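You operate a simulated robot arm through the tools that you are given. There is no shell and no other tool.

The job below is to be done with a simulated two-armed robot. You get a single attempt, and the scene is never put back.

## Task
Test the trip: both lamps off, press test, then reset, lamps back on.

Only the result counts: the job must be done as asked and must still hold three seconds after the hand-in. Knocking over, shifting, dropping, spilling or breaking anything else fails it.

## Robot
Two 7-joint arms with fingered hands on one trunk that stands fixed in place. Base frame: the origin is at the foot of the trunk, x ahead of it, y to its left, z up. Readings come in mm, rad, newtons and seconds.
The left shoulder is at [50, 214, 869], the right one opposite. With the tool pointing down near the work surface each hand reaches from about 300 to 860 mm from the base axis, measured 20 degrees to its own side. Payload 3 kg a hand.
The tool frame of a hand sits at the grasp point between the pads (the TCP): z along the fingers, y along the line on which they close. The tips reach 26 mm beyond it. The gripper opens to 132 mm. The gripper's body begins 73 mm behind the TCP. The gripper is a hand of 3 fingers: y runs from the thumb to the fingers, the wrist lies at [0, 0, -229] in the tool frame, and closing takes about 1.5 s.
Orientation is that of the tool frame in the base frame, as [roll, pitch, yaw] about the fixed x, y, z axes, in that order (R = Rz(yaw) Ry(pitch) Rx(roll)). With the fingers straight down and closing along the base's y, the tool's x points along the base's -x, its y along +y and its z along -z.

## Interface
- The arms move only by the tool drive_tool. It takes "left_moves", "right_moves" or both (then of equal length, played together; a hand with none holds still); each is a list of rows, each a list of 6 numbers: the shift along the tool's x, y, z in mm, then the turn, a rotation vector about the tool's x, y, z in rad. In form: [[tx, ty, tz, wx, wy, wz], ...]. A call has 1 to 20 rows; each row is the pose to reach, as a shift and turn from the pose commanded when the call began, along the tool's axes at that moment. "left_grip" and "right_grip" are, for a hand that has rows, the closure in counts, from 0 (fully open) to 255 (shut), set as the call begins (left out, the last holds). Rows are played at 5 a second. More than 50 mm and 0.15 rad between two rows, or a gripper value outside its range, and nothing of the call is played. Where a pose cannot be reached the arm comes as near as it can. A force on the tool above 90 N (or 10 N above the force at the start of the call, whichever is more), or a blocked arm, ends the call early, and 0.2 s more pass. Each finger travels about 72 mm/s and halts on what it meets, pressing with about 27 N; the grip force reading is that of the motor and also rises with nothing between the fingers. The clock runs only during rows and for 0.2 s after the last one: add rows that repeat a pose to give the fingers time. The reply holds the time, the measured pose of the TCP, the force on the tool along the base axes, the opening and the grip force, in the units named above and with some noise, with the torque about the TCP (base axes, N m) and any sound that the robot's microphone picked up.
- Cameras (640 x 400 px; columns grow to the right, rows downward): "scene" is now at [21.2, -41.2, 1496.1]; the picture's right is [-0.52, -0.85, 0.00], its down [-0.61, 0.37, -0.70] and it looks along [0.60, -0.37, -0.71] (base axes); focal length 307 px, centre (320, 200). "left" rides on the left gripper at [-62, 3, -92] in its tool frame; the picture's right is [-0.05, -1.00, 0.00], its down [0.83, -0.04, -0.56] and it looks along [0.55, -0.03, 0.83] (tool axes); focal length 230 px, centre (320, 200). "right" rides on the right gripper at [62, 3, -92] in its tool frame; the picture's right is [-0.05, 1.00, 0.00], its down [-0.83, -0.04, -0.56] and it looks along [-0.55, -0.03, 0.83] (tool axes); focal length 230 px, centre (320, 200). There is no depth. A picture from a camera that has moved, and an enlarged one, comes with that camera's place and axes in the base frame and with its lens.
- get_image(camera): a new picture of that camera. It takes no simulated time.
- finger_targets(finger1, finger2, thumb_bend, hand): sets how far each is bent, from 0 (flat) to 1 (curled in); at 0.3 the hand is open as for a grip, at 0.7 the pads meet at the TCP. One left out holds its place. A second passes; each finger stops where it meets its share of the squeeze, and holds until it gets a number again. A gripper value or a shape takes the hand back. It gives what a move gives, with no picture; readings hold the bend of each and the force on the fingers (four entries, about 0 where the hand has none), thumb and palm.
- preshape(shape, hand): the hand has 3 fingers and takes this shape, open, in about a second: jaw (thumb against the fingers, like two jaws); tri (thumb and two fingers); tip (a fingertip pinch); poke (one finger out to press); point (the index stretched); flat (the hand flat); cup (the hand cupped); fist (a fist). The gripper value then closes the fingers along that shape, each until it touches; the sizes above hold for jaw. It gives what a move gives, with no picture.
- turn_head(pan, tilt): turns the head with the scene camera to pan (to the left, within 1.501 rad either way) and tilt (down, from -0.506 to 1.204), counted from straight ahead of the robot. It gives what a move gives.
- zoom(camera, box): a new picture of the part [left, top, right, bottom] of that camera's present view, enlarged. It takes no simulated time.
- sign_off(): hands the job in; it is judged then, once.

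Nothing tells you positions but the pictures and the camera data. Unless the task says otherwise, let go and move clear before handing in.

The tools are called after "Request:" as name(argument=value, ...) on one line, values as JSON. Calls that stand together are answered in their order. drive_tool: Moves the arms, as the interface text tells. Its arguments: {"type":"object","properties":{"left_moves":{"type":"array"},"left_grip":{"type":"number"},"right_moves":{"type":"array"},"right_grip":{"type":"number"}},"required":[]} The other tools are called the same way: preshape (shape, hand) gives the hand a shape; finger_targets (finger1, finger2, thumb_bend, hand) moves the fingers one by one; turn_head (pan, tilt) turns the head that bears the scene camera; get_image (camera) takes a picture; zoom (camera, box) takes an enlarged picture of a part of a camera's view; sign_off () hands the job in.

At the start:

```text
time: 0.0
left_ee_pos: [436.0, 3.8, 1194.0]
left_ee_rot: [3.141, 0.0, 2.681]
left_contact_force: [-0.1, -0.7, -0.7]
left_torque: [0.0, 0.0, -0.03]
left_gripper_width: 132.1
left_finger_force: 0.0
left_shape: jaw
left_bend: [0.3, 0.3, 0.3]
left_finger forces: [0.1, 0.0, 0.0, 0.0, 0.0, 0.1]
right_ee_pos: [352.6, -401.3, 1223.4]
right_ee_rot: [3.141, 0.0, 2.682]
right_contact_force: [-1.1, -0.4, -0.6]
right_torque: [-0.02, 0.0, -0.02]
right_gripper_width: 131.9
right_finger_force: 0.1
right_shape: jaw
right_bend: [0.3, 0.3, 0.3]
right_finger forces: [0.0, 0.0, 0.0, 0.0, 0.1, 0.0]
head pan, tilt: [-0.55, 0.792]
```

scene: 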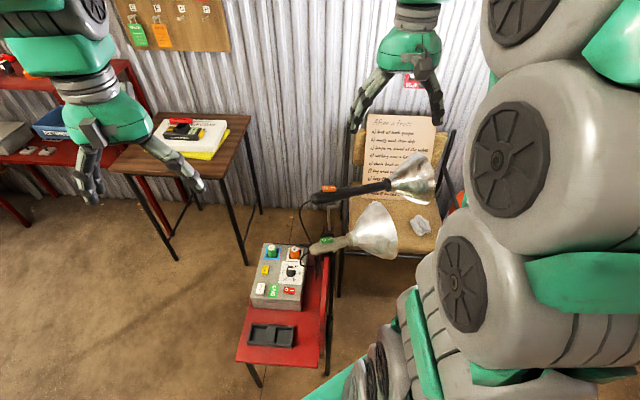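
right: 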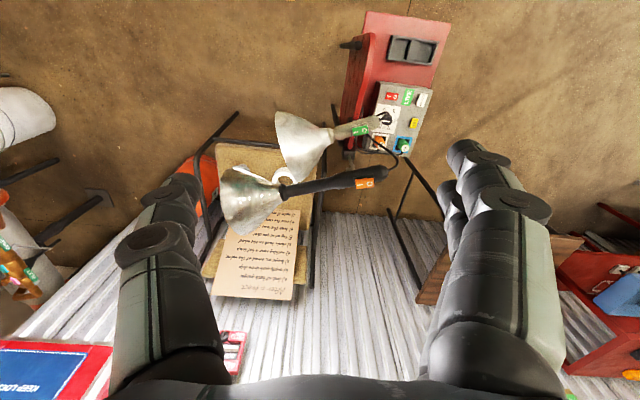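
left: 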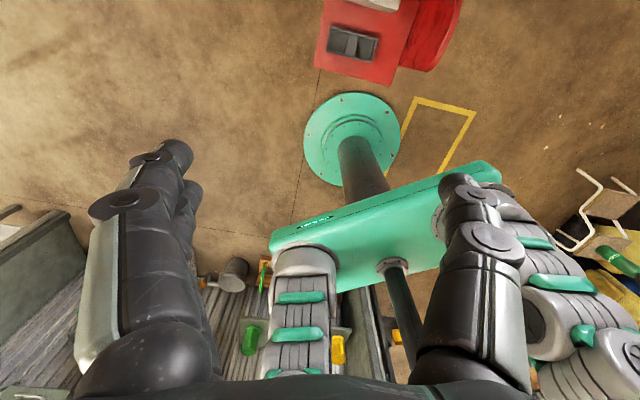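

I see a red bench with a grey control box (coloured buttons, a knob, switches), two lamps on arms beside it, and a note on a chair. I'll look closer at the box, the note and the lamps before moving.

Request:
zoom(camera="scene", box=[230, 220, 350, 320])

Request:
zoom(camera="scene", box=[340, 90, 460, 250])

Request:
zoom(camera="right", box=[340, 10, 460, 170])

Request:
zoom(camera="right", box=[200, 90, 440, 310])

Request:
zoom(camera="scene", box=[230, 160, 450, 320])

```text
4.00 times, centred on (290, 270) of scene
camera zoom: at [21.2, -41.2, 1496.1], right [-0.52, -0.85, 0.0], down [-0.61, 0.37, -0.7], along [0.6, -0.37, -0.71], focal length 1226 px, centre (440, -80)
```

zoom: 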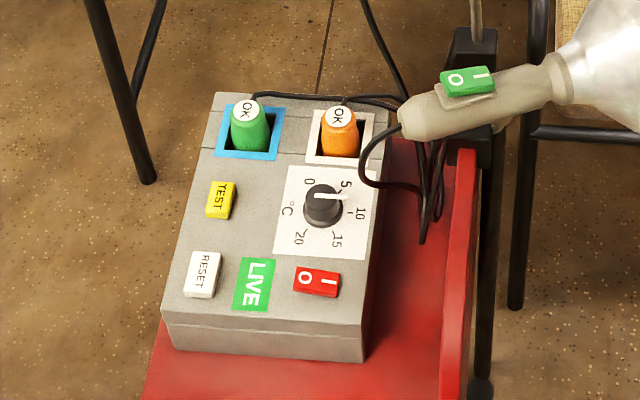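

```text
2.50 times, centred on (400, 170) of scene
camera zoom: at [21.2, -41.2, 1496.1], right [-0.52, -0.85, 0.0], down [-0.61, 0.37, -0.7], along [0.6, -0.37, -0.71], focal length 766 px, centre (120, 275)
```

zoom: 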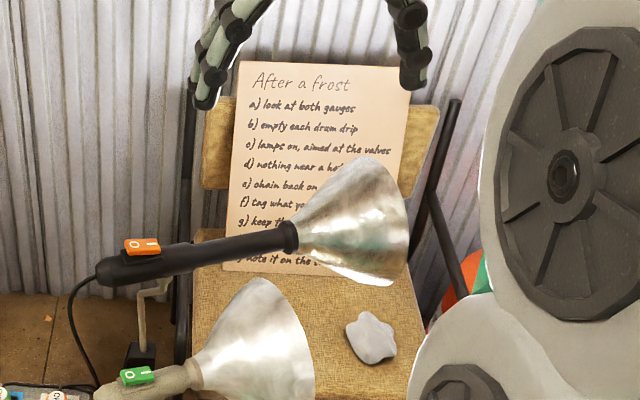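

```text
2.50 times, centred on (400, 90) of right
camera zoom: at [297.4, -372.4, 1316.8], right [0.49, 0.87, 0.0], down [0.73, -0.41, 0.56], along [0.48, -0.27, -0.83], focal length 575 px, centre (120, 475)
```

zoom: 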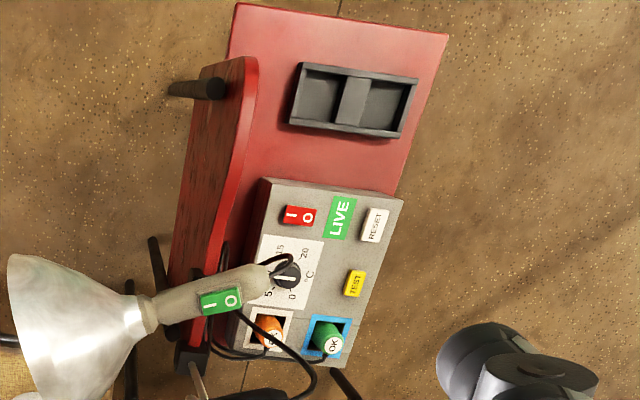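

```text
1.82 times, centred on (320, 200) of right
camera zoom: at [297.4, -372.4, 1316.8], right [0.49, 0.87, 0.0], down [0.73, -0.41, 0.56], along [0.48, -0.27, -0.83], focal length 418 px, centre (320, 200)
```

zoom: 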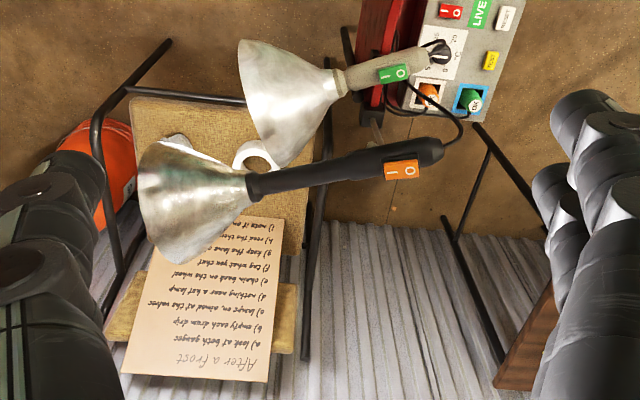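

```text
2.50 times, centred on (340, 240) of scene
camera zoom: at [21.2, -41.2, 1496.1], right [-0.52, -0.85, 0.0], down [-0.61, 0.37, -0.7], along [0.6, -0.37, -0.71], focal length 766 px, centre (270, 100)
```

zoom: 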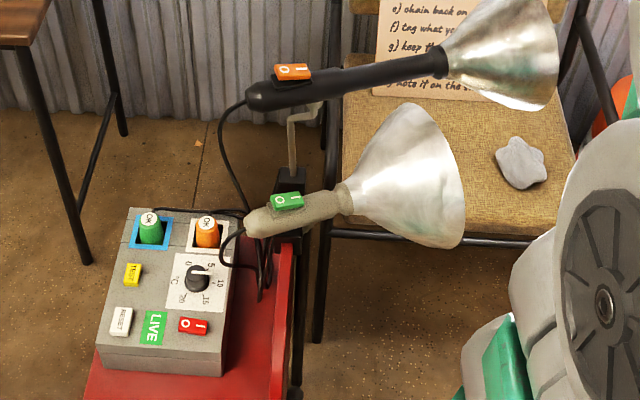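

The box carries TEST (yellow), RESET (white), a LIVE flag, a red rocker, a thermostat knob and two plugs; each lamp has its own rocker (orange on the black lamp, green on the grey one). I place TEST at about (645,-190,490), the green rocker at about (515,-369,700) and the orange one at about (572,-409,867), and I'll zoom in to read the switch states.

Request:
zoom(camera="scene", box=[310, 170, 360, 202])

Request:
zoom(camera="scene", box=[300, 225, 350, 257])

Request:
zoom(camera="scene", box=[250, 240, 314, 305])

Request:
zoom(camera="right", box=[330, 160, 390, 200])

Request:
zoom(camera="right", box=[340, 110, 400, 150])

Request:
zoom(camera="scene", box=[360, 110, 440, 210])

```text
12.50 times, centred on (335, 186) of scene
camera zoom: at [21.2, -41.2, 1496.1], right [-0.52, -0.85, 0.0], down [-0.61, 0.37, -0.7], along [0.6, -0.37, -0.71], focal length 3833 px, centre (132, 375)
```

zoom: 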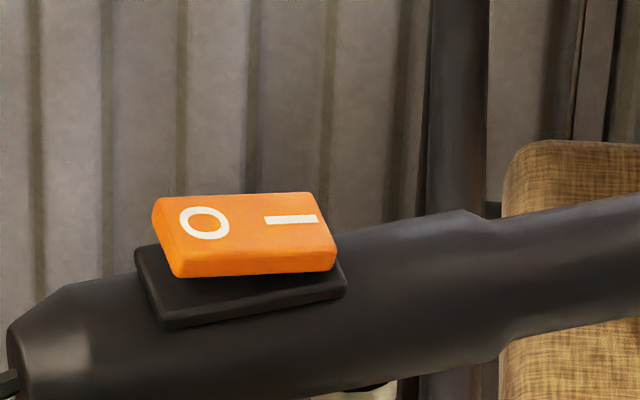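

```text
12.50 times, centred on (325, 241) of scene
camera zoom: at [21.2, -41.2, 1496.1], right [-0.52, -0.85, 0.0], down [-0.61, 0.37, -0.7], along [0.6, -0.37, -0.71], focal length 3833 px, centre (258, -312)
```

zoom: 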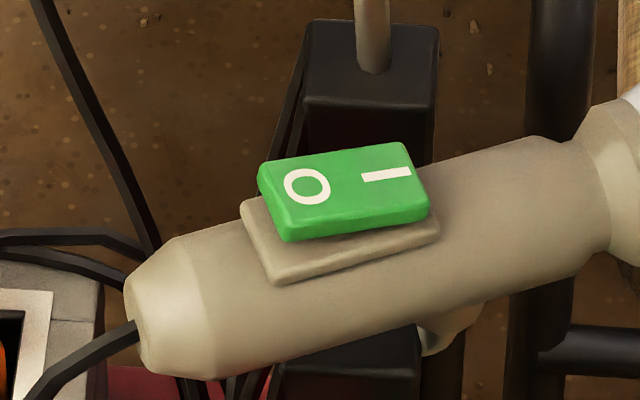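

```text
6.15 times, centred on (282, 272) of scene
camera zoom: at [21.2, -41.2, 1496.1], right [-0.52, -0.85, 0.0], down [-0.61, 0.37, -0.7], along [0.6, -0.37, -0.71], focal length 1887 px, centre (554, -246)
```

zoom: 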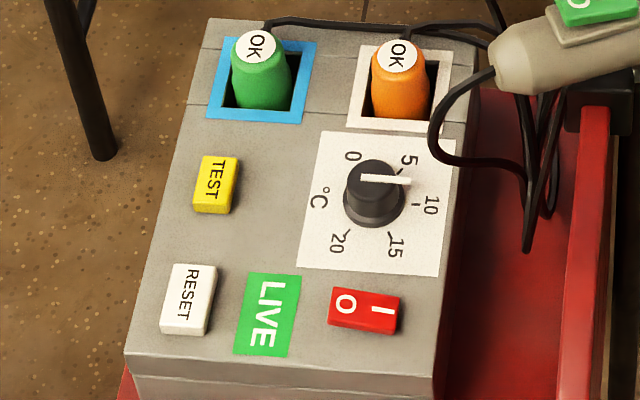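

```text
10.00 times, centred on (360, 180) of right
camera zoom: at [297.4, -372.4, 1316.8], right [0.49, 0.87, 0.0], down [0.73, -0.41, 0.56], along [0.48, -0.27, -0.83], focal length 2301 px, centre (-80, 400)
```

zoom: 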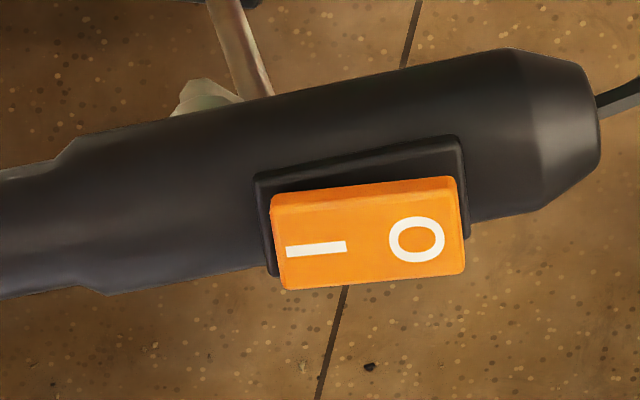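

```text
10.00 times, centred on (370, 130) of right
camera zoom: at [297.4, -372.4, 1316.8], right [0.49, 0.87, 0.0], down [0.73, -0.41, 0.56], along [0.48, -0.27, -0.83], focal length 2301 px, centre (-180, 900)
```

zoom: 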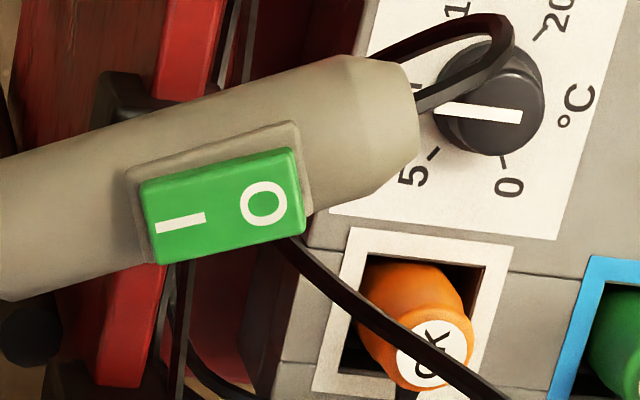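

```text
4.00 times, centred on (400, 160) of scene
camera zoom: at [21.2, -41.2, 1496.1], right [-0.52, -0.85, 0.0], down [-0.61, 0.37, -0.7], along [0.6, -0.37, -0.71], focal length 1226 px, centre (0, 360)
```

zoom: 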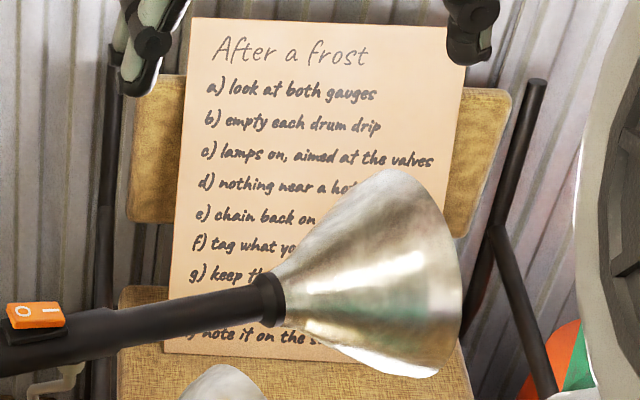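

Both lamp rockers stand at I (the O end is raised), so the lamps are on, and the box shows LIVE. I'll put the right hand into the poke shape while it is high up, see where the fingertip lies, and read the rest of the note.

Request:
preshape(hand="right", shape="poke")

Request:
get_image(camera="right")

Request:
get_image(camera="scene")

```text
time: 0.9
left_ee_pos: [436.4, 4.9, 1194.3]
left_ee_rot: [3.141, -0.001, 2.68]
left_contact_force: [-0.1, -0.1, -1.3]
left_torque: [0.01, -0.01, 0.02]
left_gripper_width: 131.9
left_finger_force: 0.1
left_shape: jaw
left_bend: [0.3, 0.3, 0.3]
left_finger forces: [0.0, 0.1, 0.1, 0.1, 0.1, 0.0]
right_ee_pos: [352.6, -400.4, 1222.9]
right_ee_rot: [3.141, 0.001, 2.684]
right_contact_force: [0.1, 0.2, -0.1]
right_torque: [0.0, 0.0, 0.01]
right_gripper_width: 0.0
right_finger_force: 0.1
right_shape: poke
right_bend: [1.0, 1.0, 0.45]
right_finger forces: [0.1, 0.0, 0.1, 0.0, 0.0, 0.0]
head pan, tilt: [-0.55, 0.792]
```

```text
taken
camera right: at [297.4, -372.4, 1316.8], right [0.49, 0.87, 0.0], down [0.73, -0.41, 0.56], along [0.48, -0.27, -0.83], focal length 230 px, centre (320, 200)
```

right: 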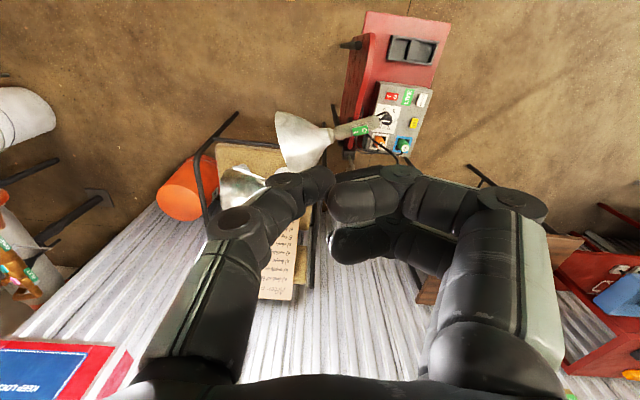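

```text
taken
```

scene: 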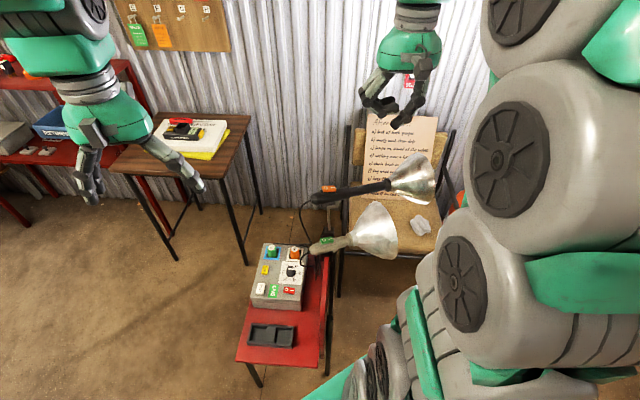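

In the poke shape two fingers are curled and the thumb is left out as the pressing digit. I'll zoom in on its tip from both cameras to find where it lies in the tool frame.

Request:
zoom(camera="right", box=[200, 140, 440, 290])

Request:
zoom(camera="scene", box=[340, 50, 460, 125])

Request:
preshape(hand="right", shape="point")

Request:
zoom(camera="right", box=[120, 100, 520, 350])

Request:
zoom(camera="scene", box=[340, 50, 460, 125])

```text
2.67 times, centred on (320, 215) of right
camera zoom: at [297.4, -372.4, 1316.8], right [0.49, 0.87, 0.0], down [0.73, -0.41, 0.56], along [0.48, -0.27, -0.83], focal length 614 px, centre (320, 160)
```

zoom: 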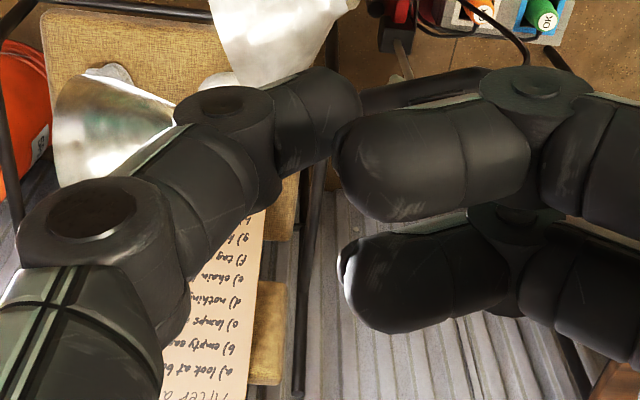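

```text
5.33 times, centred on (400, 88) of scene
camera zoom: at [21.2, -41.2, 1496.1], right [-0.52, -0.85, 0.0], down [-0.61, 0.37, -0.7], along [0.6, -0.37, -0.71], focal length 1635 px, centre (-107, 800)
```

zoom: 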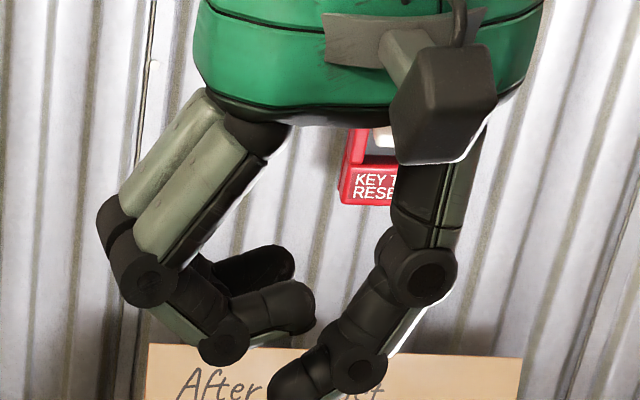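

```text
time: 1.8
left_ee_pos: [436.6, 3.8, 1194.1]
left_ee_rot: [-3.141, 0.0, 2.68]
left_contact_force: [0.6, -0.2, 0.0]
left_torque: [-0.01, 0.0, 0.03]
left_gripper_width: 131.9
left_finger_force: 0.1
left_shape: jaw
left_bend: [0.3, 0.3, 0.3]
left_finger forces: [0.0, 0.1, 0.0, 0.1, 0.0, 0.1]
right_ee_pos: [351.3, -399.9, 1222.4]
right_ee_rot: [-3.141, 0.0, 2.683]
right_contact_force: [-0.1, -0.1, 0.6]
right_torque: [0.0, 0.03, -0.02]
right_gripper_width: 0.0
right_finger_force: 0.1
right_shape: point
right_bend: [0.24, 1.0, 0.48]
right_finger forces: [0.1, 0.1, 0.0, 0.0, 0.0, 0.0]
head pan, tilt: [-0.55, 0.792]
```

```text
1.60 times, centred on (320, 225) of right
camera zoom: at [297.4, -372.4, 1316.8], right [0.49, 0.87, 0.0], down [0.73, -0.41, 0.56], along [0.48, -0.27, -0.83], focal length 368 px, centre (320, 160)
```

zoom: 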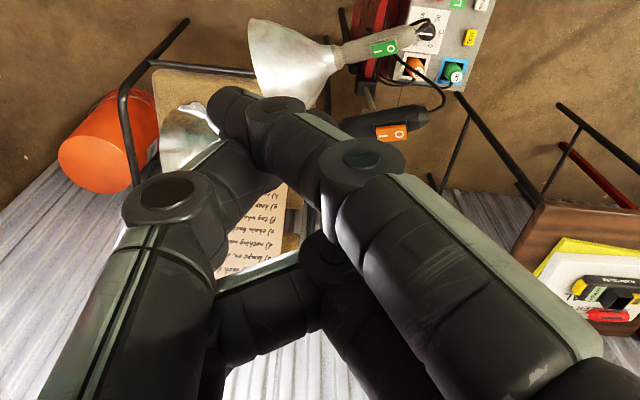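

```text
5.33 times, centred on (400, 88) of scene
camera zoom: at [21.2, -41.2, 1496.1], right [-0.52, -0.85, 0.0], down [-0.61, 0.37, -0.7], along [0.6, -0.37, -0.71], focal length 1635 px, centre (-107, 800)
```

zoom: 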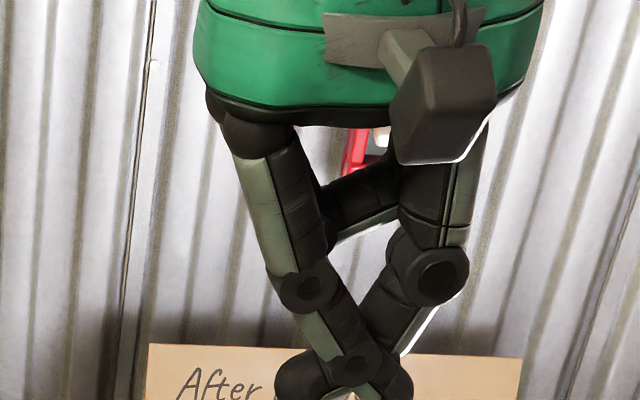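

The poke thumb tip curls rather flat and the point index crosses over the thumb. I'll curl both fingers and try a straighter thumb, which should give a narrower pressing tip, and look again.

Request:
preshape(hand="right", shape="poke")

Request:
finger_targets(hand="right", finger1=1.0, finger2=1.0, thumb_bend=0.25)

Request:
get_image(camera="right")

Request:
zoom(camera="scene", box=[340, 50, 460, 140])

Request:
zoom(camera="left", box=[0, 0, 640, 400])

```text
time: 2.7
left_ee_pos: [435.7, 3.0, 1194.6]
left_ee_rot: [-3.141, -0.002, 2.682]
left_contact_force: [-0.3, 0.1, 0.6]
left_torque: [0.0, 0.06, 0.01]
left_gripper_width: 132.0
left_finger_force: 0.1
left_shape: jaw
left_bend: [0.3, 0.3, 0.3]
left_finger forces: [0.0, 0.1, 0.0, 0.1, 0.1, 0.1]
right_ee_pos: [352.0, -401.9, 1223.4]
right_ee_rot: [-3.141, 0.0, 2.684]
right_contact_force: [-0.5, 0.7, -0.6]
right_torque: [0.02, -0.02, -0.03]
right_gripper_width: 0.1
right_finger_force: 0.1
right_shape: poke
right_bend: [0.97, 1.0, 1.0]
right_finger forces: [0.0, 0.1, 0.1, 0.0, 0.0, 0.1]
head pan, tilt: [-0.55, 0.792]
```

```text
time: 3.7
left_ee_pos: [436.4, 5.4, 1194.0]
left_ee_rot: [-3.141, 0.001, 2.681]
left_contact_force: [-0.3, 1.0, 0.2]
left_torque: [0.02, 0.03, -0.01]
left_gripper_width: 131.8
left_finger_force: 0.0
left_shape: jaw
left_bend: [0.3, 0.3, 0.3]
left_finger forces: [0.1, 0.1, 0.1, 0.0, 0.0, 0.0]
right_ee_pos: [352.2, -401.1, 1222.9]
right_ee_rot: [-3.141, 0.0, 2.683]
right_contact_force: [-0.4, -0.5, 0.0]
right_torque: [0.0, 0.02, 0.0]
right_gripper_width: 10.8
right_finger_force: 0.0
right_shape: fingers
right_bend: [0.77, 1.0, 0.64]
right_finger forces: [0.0, 0.0, 0.1, 0.0, 0.0, 0.0]
head pan, tilt: [-0.55, 0.792]
```

```text
taken
camera right: at [297.4, -372.4, 1316.8], right [0.49, 0.87, 0.0], down [0.73, -0.41, 0.56], along [0.48, -0.27, -0.83], focal length 230 px, centre (320, 200)
```

right: 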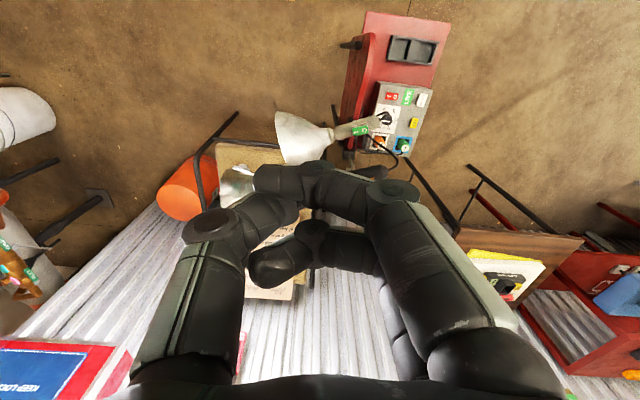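

```text
4.44 times, centred on (400, 95) of scene
camera zoom: at [21.2, -41.2, 1496.1], right [-0.52, -0.85, 0.0], down [-0.61, 0.37, -0.7], along [0.6, -0.37, -0.71], focal length 1363 px, centre (-36, 667)
```

zoom: 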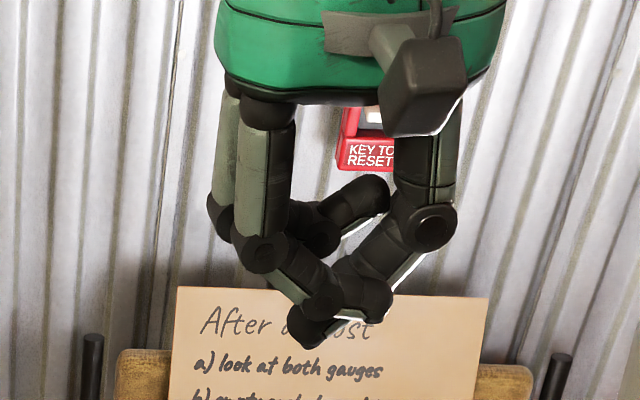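

```text
1.00 times, centred on (320, 200) of left (not enlarged: the box is as wide or as high as the picture)
camera zoom: at [493.4, -19.6, 1286.3], right [-0.4, -0.92, 0.0], down [-0.76, 0.33, 0.56], along [-0.51, 0.22, -0.83], focal length 230 px, centre (320, 200)
```

zoom: 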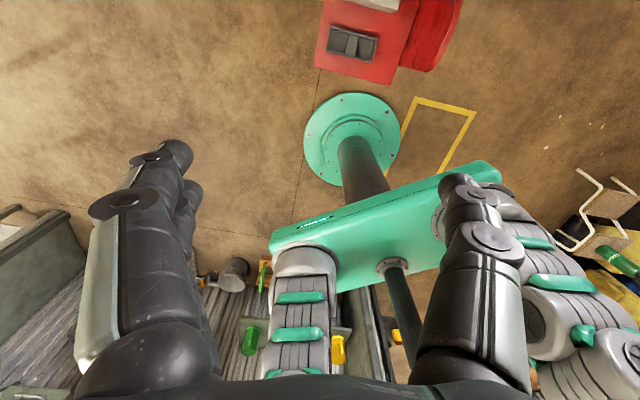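

The fingers tangled when changing shapes. I'll open to jaw first, then curl only the two fingers and leave the thumb straight.

Request:
preshape(hand="right", shape="jaw")

Request:
finger_targets(hand="right", finger1=1.0, finger2=1.0, thumb_bend=0.3)

Request:
get_image(camera="right")

Request:
zoom(camera="scene", box=[340, 50, 460, 140])

```text
time: 4.6
left_ee_pos: [435.2, 3.5, 1193.4]
left_ee_rot: [-3.141, -0.001, 2.681]
left_contact_force: [0.4, 0.4, -0.9]
left_torque: [0.03, -0.01, -0.02]
left_gripper_width: 131.7
left_finger_force: 0.0
left_shape: jaw
left_bend: [0.3, 0.3, 0.3]
left_finger forces: [0.0, 0.0, 0.0, 0.0, 0.0, 0.0]
right_ee_pos: [351.5, -400.7, 1224.5]
right_ee_rot: [3.14, 0.0, 2.682]
right_contact_force: [0.0, 0.4, 1.1]
right_torque: [-0.04, 0.0, 0.01]
right_gripper_width: 131.7
right_finger_force: 0.1
right_shape: jaw
right_bend: [0.3, 0.3, 0.3]
right_finger forces: [0.0, 0.0, 0.0, 0.1, 0.0, 0.1]
head pan, tilt: [-0.55, 0.792]
```

```text
time: 5.6
left_ee_pos: [435.8, 4.8, 1193.9]
left_ee_rot: [3.141, 0.001, 2.681]
left_contact_force: [-0.1, 0.2, 0.8]
left_torque: [-0.01, -0.01, -0.01]
left_gripper_width: 132.0
left_finger_force: 0.0
left_shape: jaw
left_bend: [0.3, 0.3, 0.3]
left_finger forces: [0.0, 0.0, 0.0, 0.0, 0.0, 0.0]
right_ee_pos: [351.1, -400.2, 1222.6]
right_ee_rot: [3.141, 0.0, 2.683]
right_contact_force: [-0.9, 1.6, -0.7]
right_torque: [-0.03, 0.0, -0.03]
right_gripper_width: 57.4
right_finger_force: 0.0
right_shape: fingers
right_bend: [1.0, 1.0, 0.3]
right_finger forces: [0.0, 0.0, 0.0, 0.0, 0.1, 0.1]
head pan, tilt: [-0.55, 0.792]
```

```text
taken
camera right: at [297.4, -372.4, 1316.8], right [0.49, 0.87, 0.0], down [0.73, -0.41, 0.56], along [0.48, -0.27, -0.83], focal length 230 px, centre (320, 200)
```

right: 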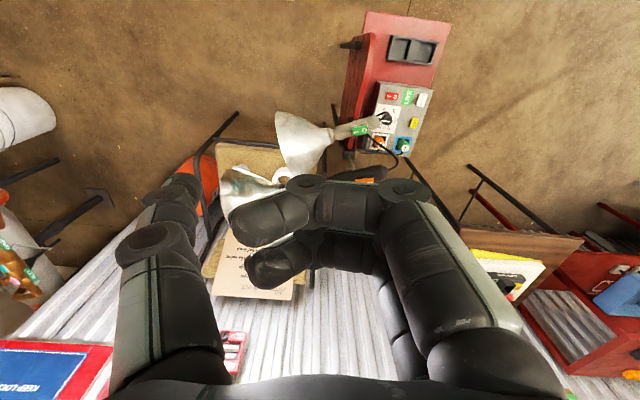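

```text
4.44 times, centred on (400, 95) of scene
camera zoom: at [21.2, -41.2, 1496.1], right [-0.52, -0.85, 0.0], down [-0.61, 0.37, -0.7], along [0.6, -0.37, -0.71], focal length 1363 px, centre (-36, 667)
```

zoom: 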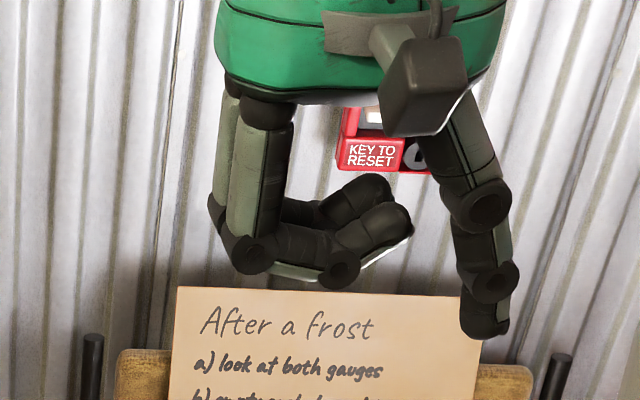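

With the thumb at 0.3 it points straight down at roughly tool (0,-73,26), and the curled fingers sit above and to the side, so it makes a good pusher. I'll bring the right hand closer to the lamps, still well above them, for a better look.

Request:
drive_tool(right_moves=[[-16, 16, 28, 0, 0, 0], [-32, 32, 56, 0, 0, 0], [-48, 48, 84, 0, 0, 0], [-64, 64, 112, 0, 0, 0], [-80, 80, 140, 0, 0, 0], [-97, 96, 170, 0, 0, 0], [-97, 96, 170, 0, 0, 0]])

Request:
get_image(camera="right")

Request:
get_image(camera="scene")

```text
time: 7.2
left_ee_pos: [436.0, 3.5, 1193.8]
left_ee_rot: [3.14, -0.001, 2.68]
left_contact_force: [-0.1, -0.2, -0.5]
left_torque: [0.02, 0.01, 0.02]
left_gripper_width: 132.1
left_finger_force: 0.0
left_shape: jaw
left_bend: [0.3, 0.3, 0.3]
left_finger forces: [0.0, 0.0, 0.1, 0.1, 0.0, 0.0]
right_ee_pos: [481.9, -358.2, 1052.3]
right_ee_rot: [3.141, -0.001, 2.68]
right_contact_force: [0.2, -0.1, 0.6]
right_torque: [0.02, -0.03, -0.04]
right_gripper_width: 57.5
right_finger_force: 0.0
right_shape: fingers
right_bend: [1.0, 1.0, 0.3]
right_finger forces: [0.0, 0.1, 0.1, 0.0, 0.0, 0.0]
head pan, tilt: [-0.55, 0.792]
```

```text
taken
camera right: at [426.8, -330.4, 1146.8], right [0.49, 0.87, 0.0], down [0.72, -0.41, 0.56], along [0.48, -0.27, -0.83], focal length 230 px, centre (320, 200)
```

right: 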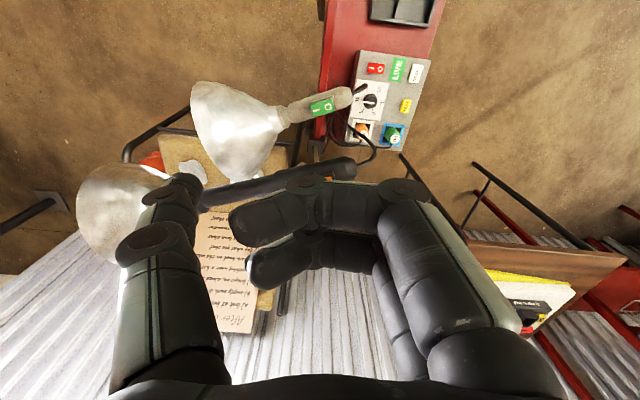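

```text
taken
```

scene: 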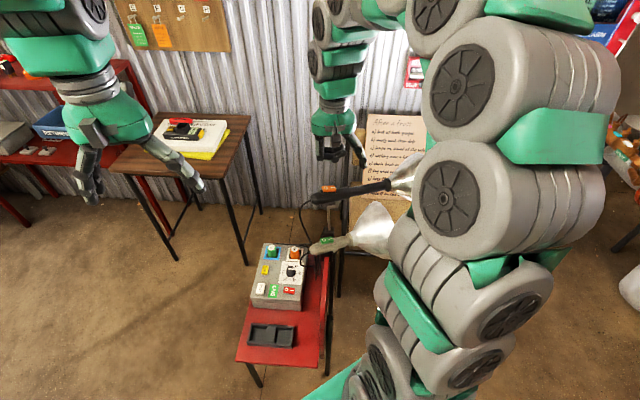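

The green rocker is visible from here, while the orange one is hidden behind the curled fingers. I'll zoom on the green rocker and the visible note text from this viewpoint.

Request:
zoom(camera="right", box=[260, 70, 420, 170])

Request:
zoom(camera="scene", box=[300, 120, 400, 260])

Request:
zoom(camera="right", box=[340, 40, 440, 160])

```text
4.00 times, centred on (340, 120) of right
camera zoom: at [426.8, -330.4, 1146.8], right [0.49, 0.87, 0.0], down [0.72, -0.41, 0.56], along [0.48, -0.27, -0.83], focal length 920 px, centre (240, 520)
```

zoom: 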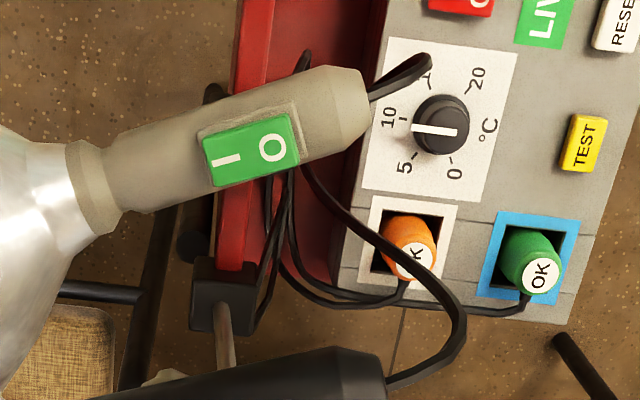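

```text
2.86 times, centred on (350, 190) of scene
camera zoom: at [21.2, -41.2, 1496.1], right [-0.52, -0.85, 0.0], down [-0.61, 0.37, -0.7], along [0.6, -0.37, -0.71], focal length 876 px, centre (234, 229)
```

zoom: 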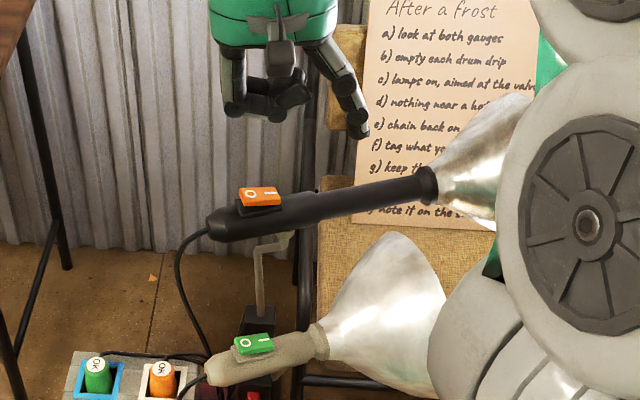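

```text
3.33 times, centred on (390, 100) of right
camera zoom: at [426.8, -330.4, 1146.8], right [0.49, 0.87, 0.0], down [0.72, -0.41, 0.56], along [0.48, -0.27, -0.83], focal length 767 px, centre (87, 533)
```

zoom: 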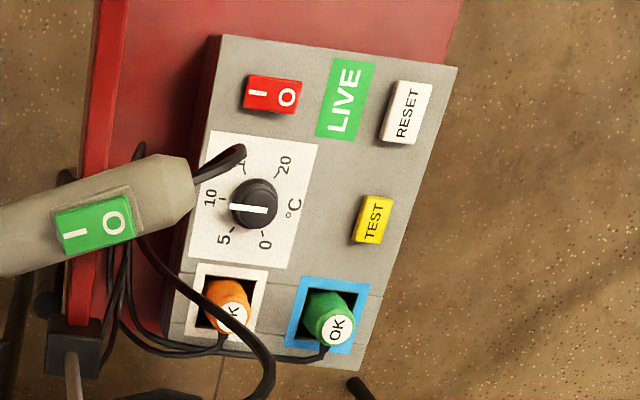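

The black lamp's handle runs from about (588,-357,833) to (503,-584,860), with the O end of its rocker near (576,-399,868). I'll move the thumb tip to hover roughly 70 mm above that O end and check with both cameras.

Request:
drive_tool(right_moves=[[-20, 15, 10, 0, 0, 0], [-40, 30, 20, 0, 0, 0], [-60, 45, 35, 0, 0, 0], [-80, 60, 50, 0, 0, 0], [-102, 77, 70, 0, 0, 0], [-102, 77, 85, 0, 0, 0], [-102, 77, 85, 0, 0, 0]])

Request:
get_image(camera="right")

Request:
get_image(camera="scene")

Request:
zoom(camera="scene", box=[280, 100, 400, 220])

```text
time: 8.8
left_ee_pos: [436.4, 4.4, 1194.8]
left_ee_rot: [-3.141, 0.001, 2.681]
left_contact_force: [0.4, -0.8, -0.2]
left_torque: [0.02, 0.0, 0.01]
left_gripper_width: 132.0
left_finger_force: 0.0
left_shape: jaw
left_bend: [0.3, 0.3, 0.3]
left_finger forces: [0.0, 0.0, 0.1, 0.1, 0.0, 0.1]
right_ee_pos: [607.7, -334.4, 968.2]
right_ee_rot: [3.141, 0.001, 2.68]
right_contact_force: [-0.2, -0.8, 0.6]
right_torque: [0.01, 0.01, 0.01]
right_gripper_width: 57.5
right_finger_force: 0.0
right_shape: fingers
right_bend: [1.0, 1.0, 0.3]
right_finger forces: [0.0, 0.0, 0.0, 0.0, 0.0, 0.0]
head pan, tilt: [-0.55, 0.792]
```

```text
taken
camera right: at [552.9, -305.3, 1061.7], right [0.49, 0.87, 0.0], down [0.72, -0.41, 0.56], along [0.48, -0.27, -0.83], focal length 230 px, centre (320, 200)
```

right: 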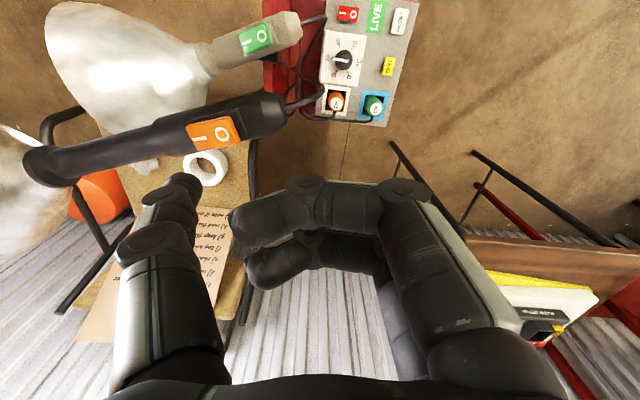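

```text
taken
```

scene: 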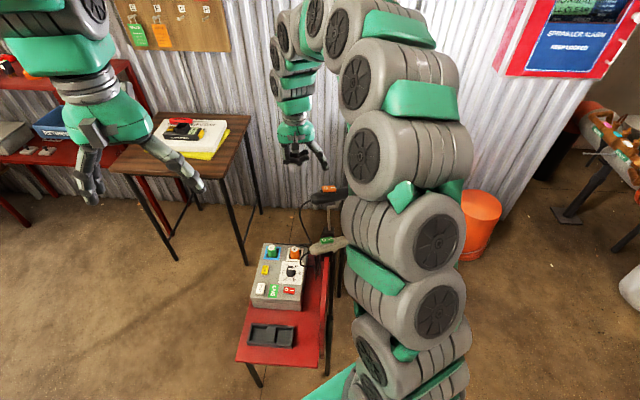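

```text
3.33 times, centred on (340, 160) of scene
camera zoom: at [21.2, -41.2, 1496.1], right [-0.52, -0.85, 0.0], down [-0.61, 0.37, -0.7], along [0.6, -0.37, -0.71], focal length 1022 px, centre (253, 333)
```

zoom: 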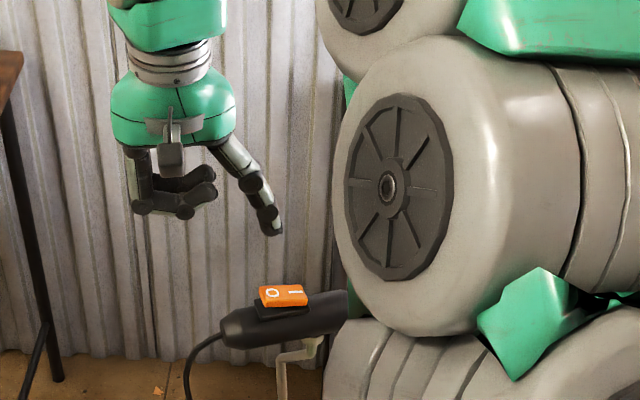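

From here the O end of the orange rocker works out at about (561,-391,896), with the thumb tip hovering about 50 mm above it and slightly beyond. I'll zoom on the tip and rocker to calibrate before descending.

Request:
zoom(camera="right", box=[120, 90, 280, 230])

Request:
zoom(camera="scene", box=[310, 150, 358, 210])

Request:
zoom(camera="scene", box=[310, 135, 360, 175])

Request:
zoom(camera="right", box=[20, 0, 340, 200])

```text
2.86 times, centred on (200, 160) of right
camera zoom: at [552.9, -305.3, 1061.7], right [0.49, 0.87, 0.0], down [0.72, -0.41, 0.56], along [0.48, -0.27, -0.83], focal length 657 px, centre (663, 314)
```

zoom: 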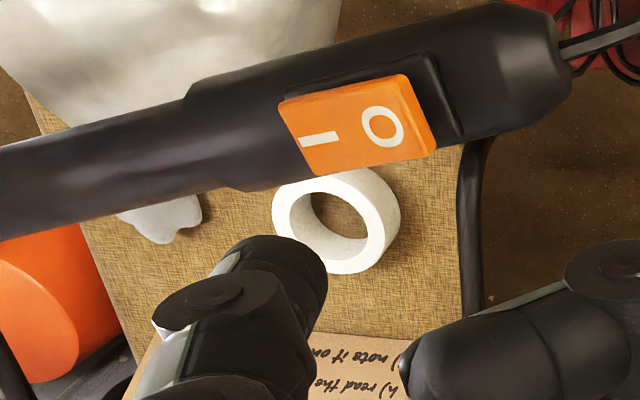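

```text
6.67 times, centred on (334, 180) of scene
camera zoom: at [21.2, -41.2, 1496.1], right [-0.52, -0.85, 0.0], down [-0.61, 0.37, -0.7], along [0.6, -0.37, -0.71], focal length 2044 px, centre (227, 333)
```

zoom: 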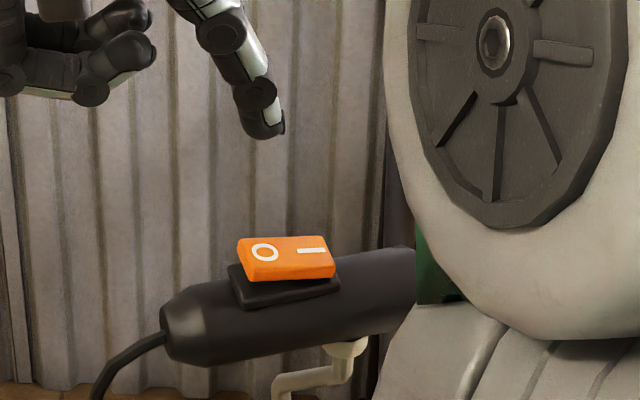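

```text
10.00 times, centred on (335, 155) of scene
camera zoom: at [21.2, -41.2, 1496.1], right [-0.52, -0.85, 0.0], down [-0.61, 0.37, -0.7], along [0.6, -0.37, -0.71], focal length 3066 px, centre (170, 650)
```

zoom: 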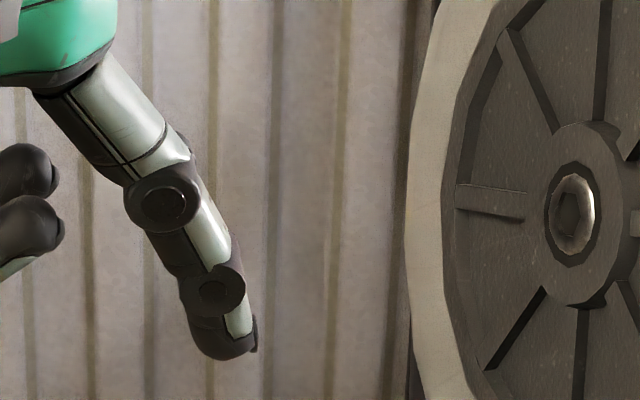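

```text
2.00 times, centred on (180, 100) of right
camera zoom: at [552.9, -305.3, 1061.7], right [0.49, 0.87, 0.0], down [0.72, -0.41, 0.56], along [0.48, -0.27, -0.83], focal length 460 px, centre (600, 400)
```

zoom: 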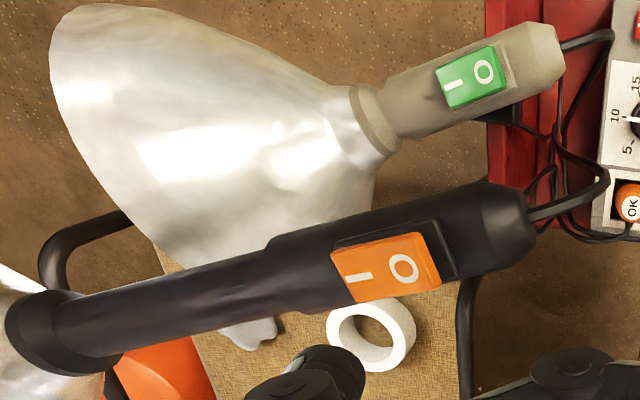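

Tip is at roughly (570,-396,950) and the O mark at (563,-392,896) by the same cameras, so I need to shift about (-6,+8) and come down. I'll do the shift and most of the descent, stopping around 17 mm above, then check.

Request:
drive_tool(right_moves=[[5, 2, 10, 0, 0, 0], [9, 4.5, 20, 0, 0, 0], [9, 4.5, 30, 0, 0, 0], [9, 4.5, 36, 0, 0, 0], [9, 4.5, 36, 0, 0, 0]])

Request:
zoom(camera="right", box=[120, 90, 280, 230])

Request:
zoom(camera="scene", box=[310, 150, 358, 210])

```text
time: 10.0
left_ee_pos: [436.6, 4.5, 1193.7]
left_ee_rot: [3.141, -0.001, 2.68]
left_contact_force: [0.5, 0.8, -0.7]
left_torque: [0.04, -0.02, 0.02]
left_gripper_width: 131.9
left_finger_force: 0.1
left_shape: jaw
left_bend: [0.3, 0.3, 0.3]
left_finger forces: [0.0, 0.0, 0.0, 0.0, 0.0, 0.0]
right_ee_pos: [601.7, -326.1, 932.2]
right_ee_rot: [-3.141, 0.0, 2.683]
right_contact_force: [0.6, -0.3, 0.0]
right_torque: [-0.01, 0.0, 0.01]
right_gripper_width: 57.4
right_finger_force: 0.0
right_shape: fingers
right_bend: [1.0, 1.0, 0.3]
right_finger forces: [0.1, 0.0, 0.0, 0.0, 0.0, 0.1]
head pan, tilt: [-0.55, 0.792]
```

```text
2.86 times, centred on (200, 160) of right
camera zoom: at [547.1, -297.9, 1025.9], right [0.49, 0.87, 0.0], down [0.72, -0.41, 0.56], along [0.48, -0.27, -0.83], focal length 657 px, centre (663, 314)
```

zoom: 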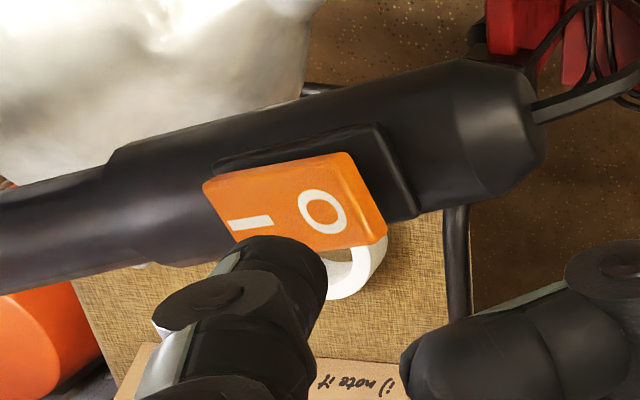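

```text
6.67 times, centred on (334, 180) of scene
camera zoom: at [21.2, -41.2, 1496.1], right [-0.52, -0.85, 0.0], down [-0.61, 0.37, -0.7], along [0.6, -0.37, -0.71], focal length 2044 px, centre (227, 333)
```

zoom: 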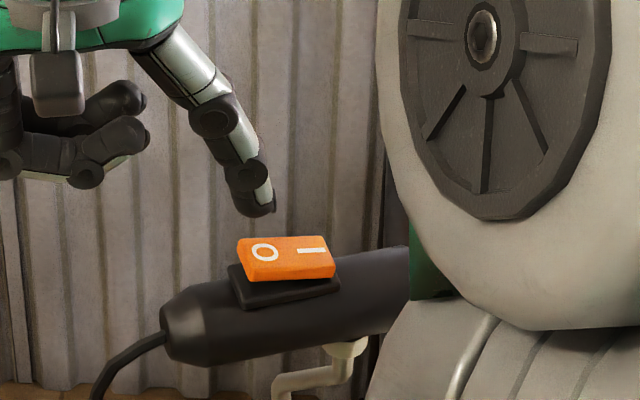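

The tip now sits about 18 mm straight above the O end by both cameras. I'll creep down and watch the force.

Request:
drive_tool(right_moves=[[0, 0, 4, 0, 0, 0], [0, 0, 8, 0, 0, 0], [0, 0, 11, 0, 0, 0], [0, 0, 14, 0, 0, 0], [0, 0, 14, 0, 0, 0]])

Request:
zoom(camera="right", box=[120, 90, 280, 230])

Request:
zoom(camera="scene", box=[316, 165, 352, 205])

```text
time: 11.2
left_ee_pos: [436.0, 3.0, 1192.8]
left_ee_rot: [-3.141, -0.001, 2.681]
left_contact_force: [-0.4, 0.5, -1.0]
left_torque: [-0.03, 0.01, 0.02]
left_gripper_width: 132.1
left_finger_force: 0.1
left_shape: jaw
left_bend: [0.3, 0.3, 0.3]
left_finger forces: [0.0, 0.0, 0.0, 0.0, 0.0, 0.0]
right_ee_pos: [601.0, -326.2, 917.4]
right_ee_rot: [-3.141, -0.001, 2.681]
right_contact_force: [-0.6, -0.2, 0.2]
right_torque: [-0.02, 0.03, -0.01]
right_gripper_width: 57.7
right_finger_force: 0.1
right_shape: fingers
right_bend: [1.0, 1.0, 0.3]
right_finger forces: [0.1, 0.1, 0.0, 0.1, 0.0, 0.0]
head pan, tilt: [-0.55, 0.792]
```

```text
2.86 times, centred on (200, 160) of right
camera zoom: at [546.7, -297.8, 1011.4], right [0.49, 0.87, 0.0], down [0.73, -0.41, 0.56], along [0.48, -0.27, -0.83], focal length 657 px, centre (663, 314)
```

zoom: 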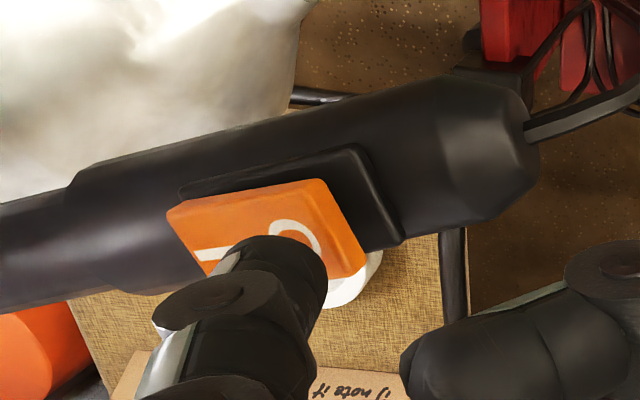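

```text
10.00 times, centred on (334, 185) of scene
camera zoom: at [21.2, -41.2, 1496.1], right [-0.52, -0.85, 0.0], down [-0.61, 0.37, -0.7], along [0.6, -0.37, -0.71], focal length 3066 px, centre (180, 350)
```

zoom: 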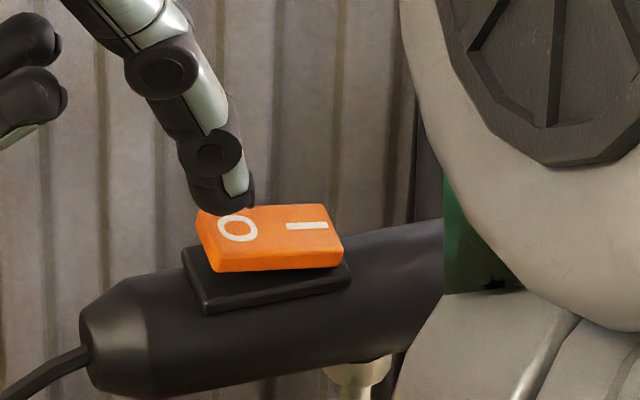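

The tip is right over the O and a few millimetres above it. I'll continue down in small steps to press it.

Request:
drive_tool(right_moves=[[0, 0, 1.5, 0, 0, 0], [0, 0, 3, 0, 0, 0], [0, 0, 4.5, 0, 0, 0], [0, 0, 6, 0, 0, 0], [0, 0, 7, 0, 0, 0]])

Request:
zoom(camera="scene", box=[316, 165, 352, 205])

```text
time: 12.4
left_ee_pos: [435.9, 3.8, 1194.0]
left_ee_rot: [-3.141, 0.001, 2.681]
left_contact_force: [0.5, -0.8, -0.5]
left_torque: [0.03, 0.01, -0.02]
left_gripper_width: 132.0
left_finger_force: 0.1
left_shape: jaw
left_bend: [0.3, 0.3, 0.3]
left_finger forces: [0.0, 0.0, 0.0, 0.0, 0.1, 0.0]
right_ee_pos: [600.6, -326.7, 911.7]
right_ee_rot: [-3.14, 0.0, 2.681]
right_contact_force: [0.1, -0.8, -1.0]
right_torque: [0.02, 0.03, -0.01]
right_gripper_width: 57.7
right_finger_force: 0.1
right_shape: fingers
right_bend: [1.0, 1.0, 0.3]
right_finger forces: [0.1, 0.1, 0.0, 0.1, 0.0, 0.1]
head pan, tilt: [-0.55, 0.792]
```

```text
10.00 times, centred on (334, 185) of scene
camera zoom: at [21.2, -41.2, 1496.1], right [-0.52, -0.85, 0.0], down [-0.61, 0.37, -0.7], along [0.6, -0.37, -0.71], focal length 3066 px, centre (180, 350)
```

zoom: 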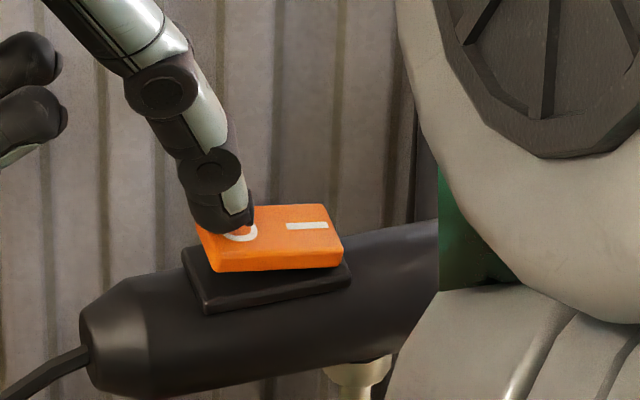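

The tip is at the surface of the O with no force yet. I'll continue pressing gently.

Request:
drive_tool(right_moves=[[0, 0, 1.5, 0, 0, 0], [0, 0, 3, 0, 0, 0], [0, 0, 4, 0, 0, 0], [0, 0, 5, 0, 0, 0]])

Request:
zoom(camera="scene", box=[316, 165, 352, 205])

```text
time: 13.4
left_ee_pos: [437.0, 3.3, 1193.5]
left_ee_rot: [3.141, 0.0, 2.68]
left_contact_force: [-0.5, -0.3, 0.2]
left_torque: [0.01, 0.02, 0.0]
left_gripper_width: 131.8
left_finger_force: 0.0
left_shape: jaw
left_bend: [0.3, 0.3, 0.3]
left_finger forces: [0.0, 0.1, 0.0, 0.0, 0.0, 0.0]
right_ee_pos: [601.0, -325.5, 905.7]
right_ee_rot: [-3.14, 0.001, 2.682]
right_contact_force: [0.2, 0.1, 0.3]
right_torque: [0.04, 0.0, 0.0]
right_gripper_width: 57.8
right_finger_force: 0.0
right_shape: fingers
right_bend: [1.0, 1.0, 0.3]
right_finger forces: [0.1, 0.0, 0.0, 0.0, 0.0, 0.1]
head pan, tilt: [-0.55, 0.792]
```

```text
10.00 times, centred on (334, 185) of scene
camera zoom: at [21.2, -41.2, 1496.1], right [-0.52, -0.85, 0.0], down [-0.61, 0.37, -0.7], along [0.6, -0.37, -0.71], focal length 3066 px, centre (180, 350)
```

zoom: 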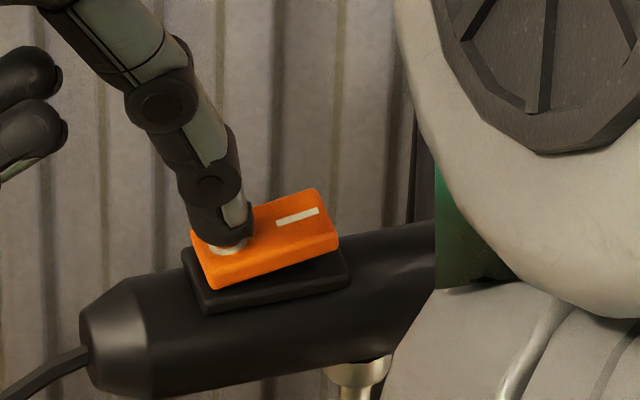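

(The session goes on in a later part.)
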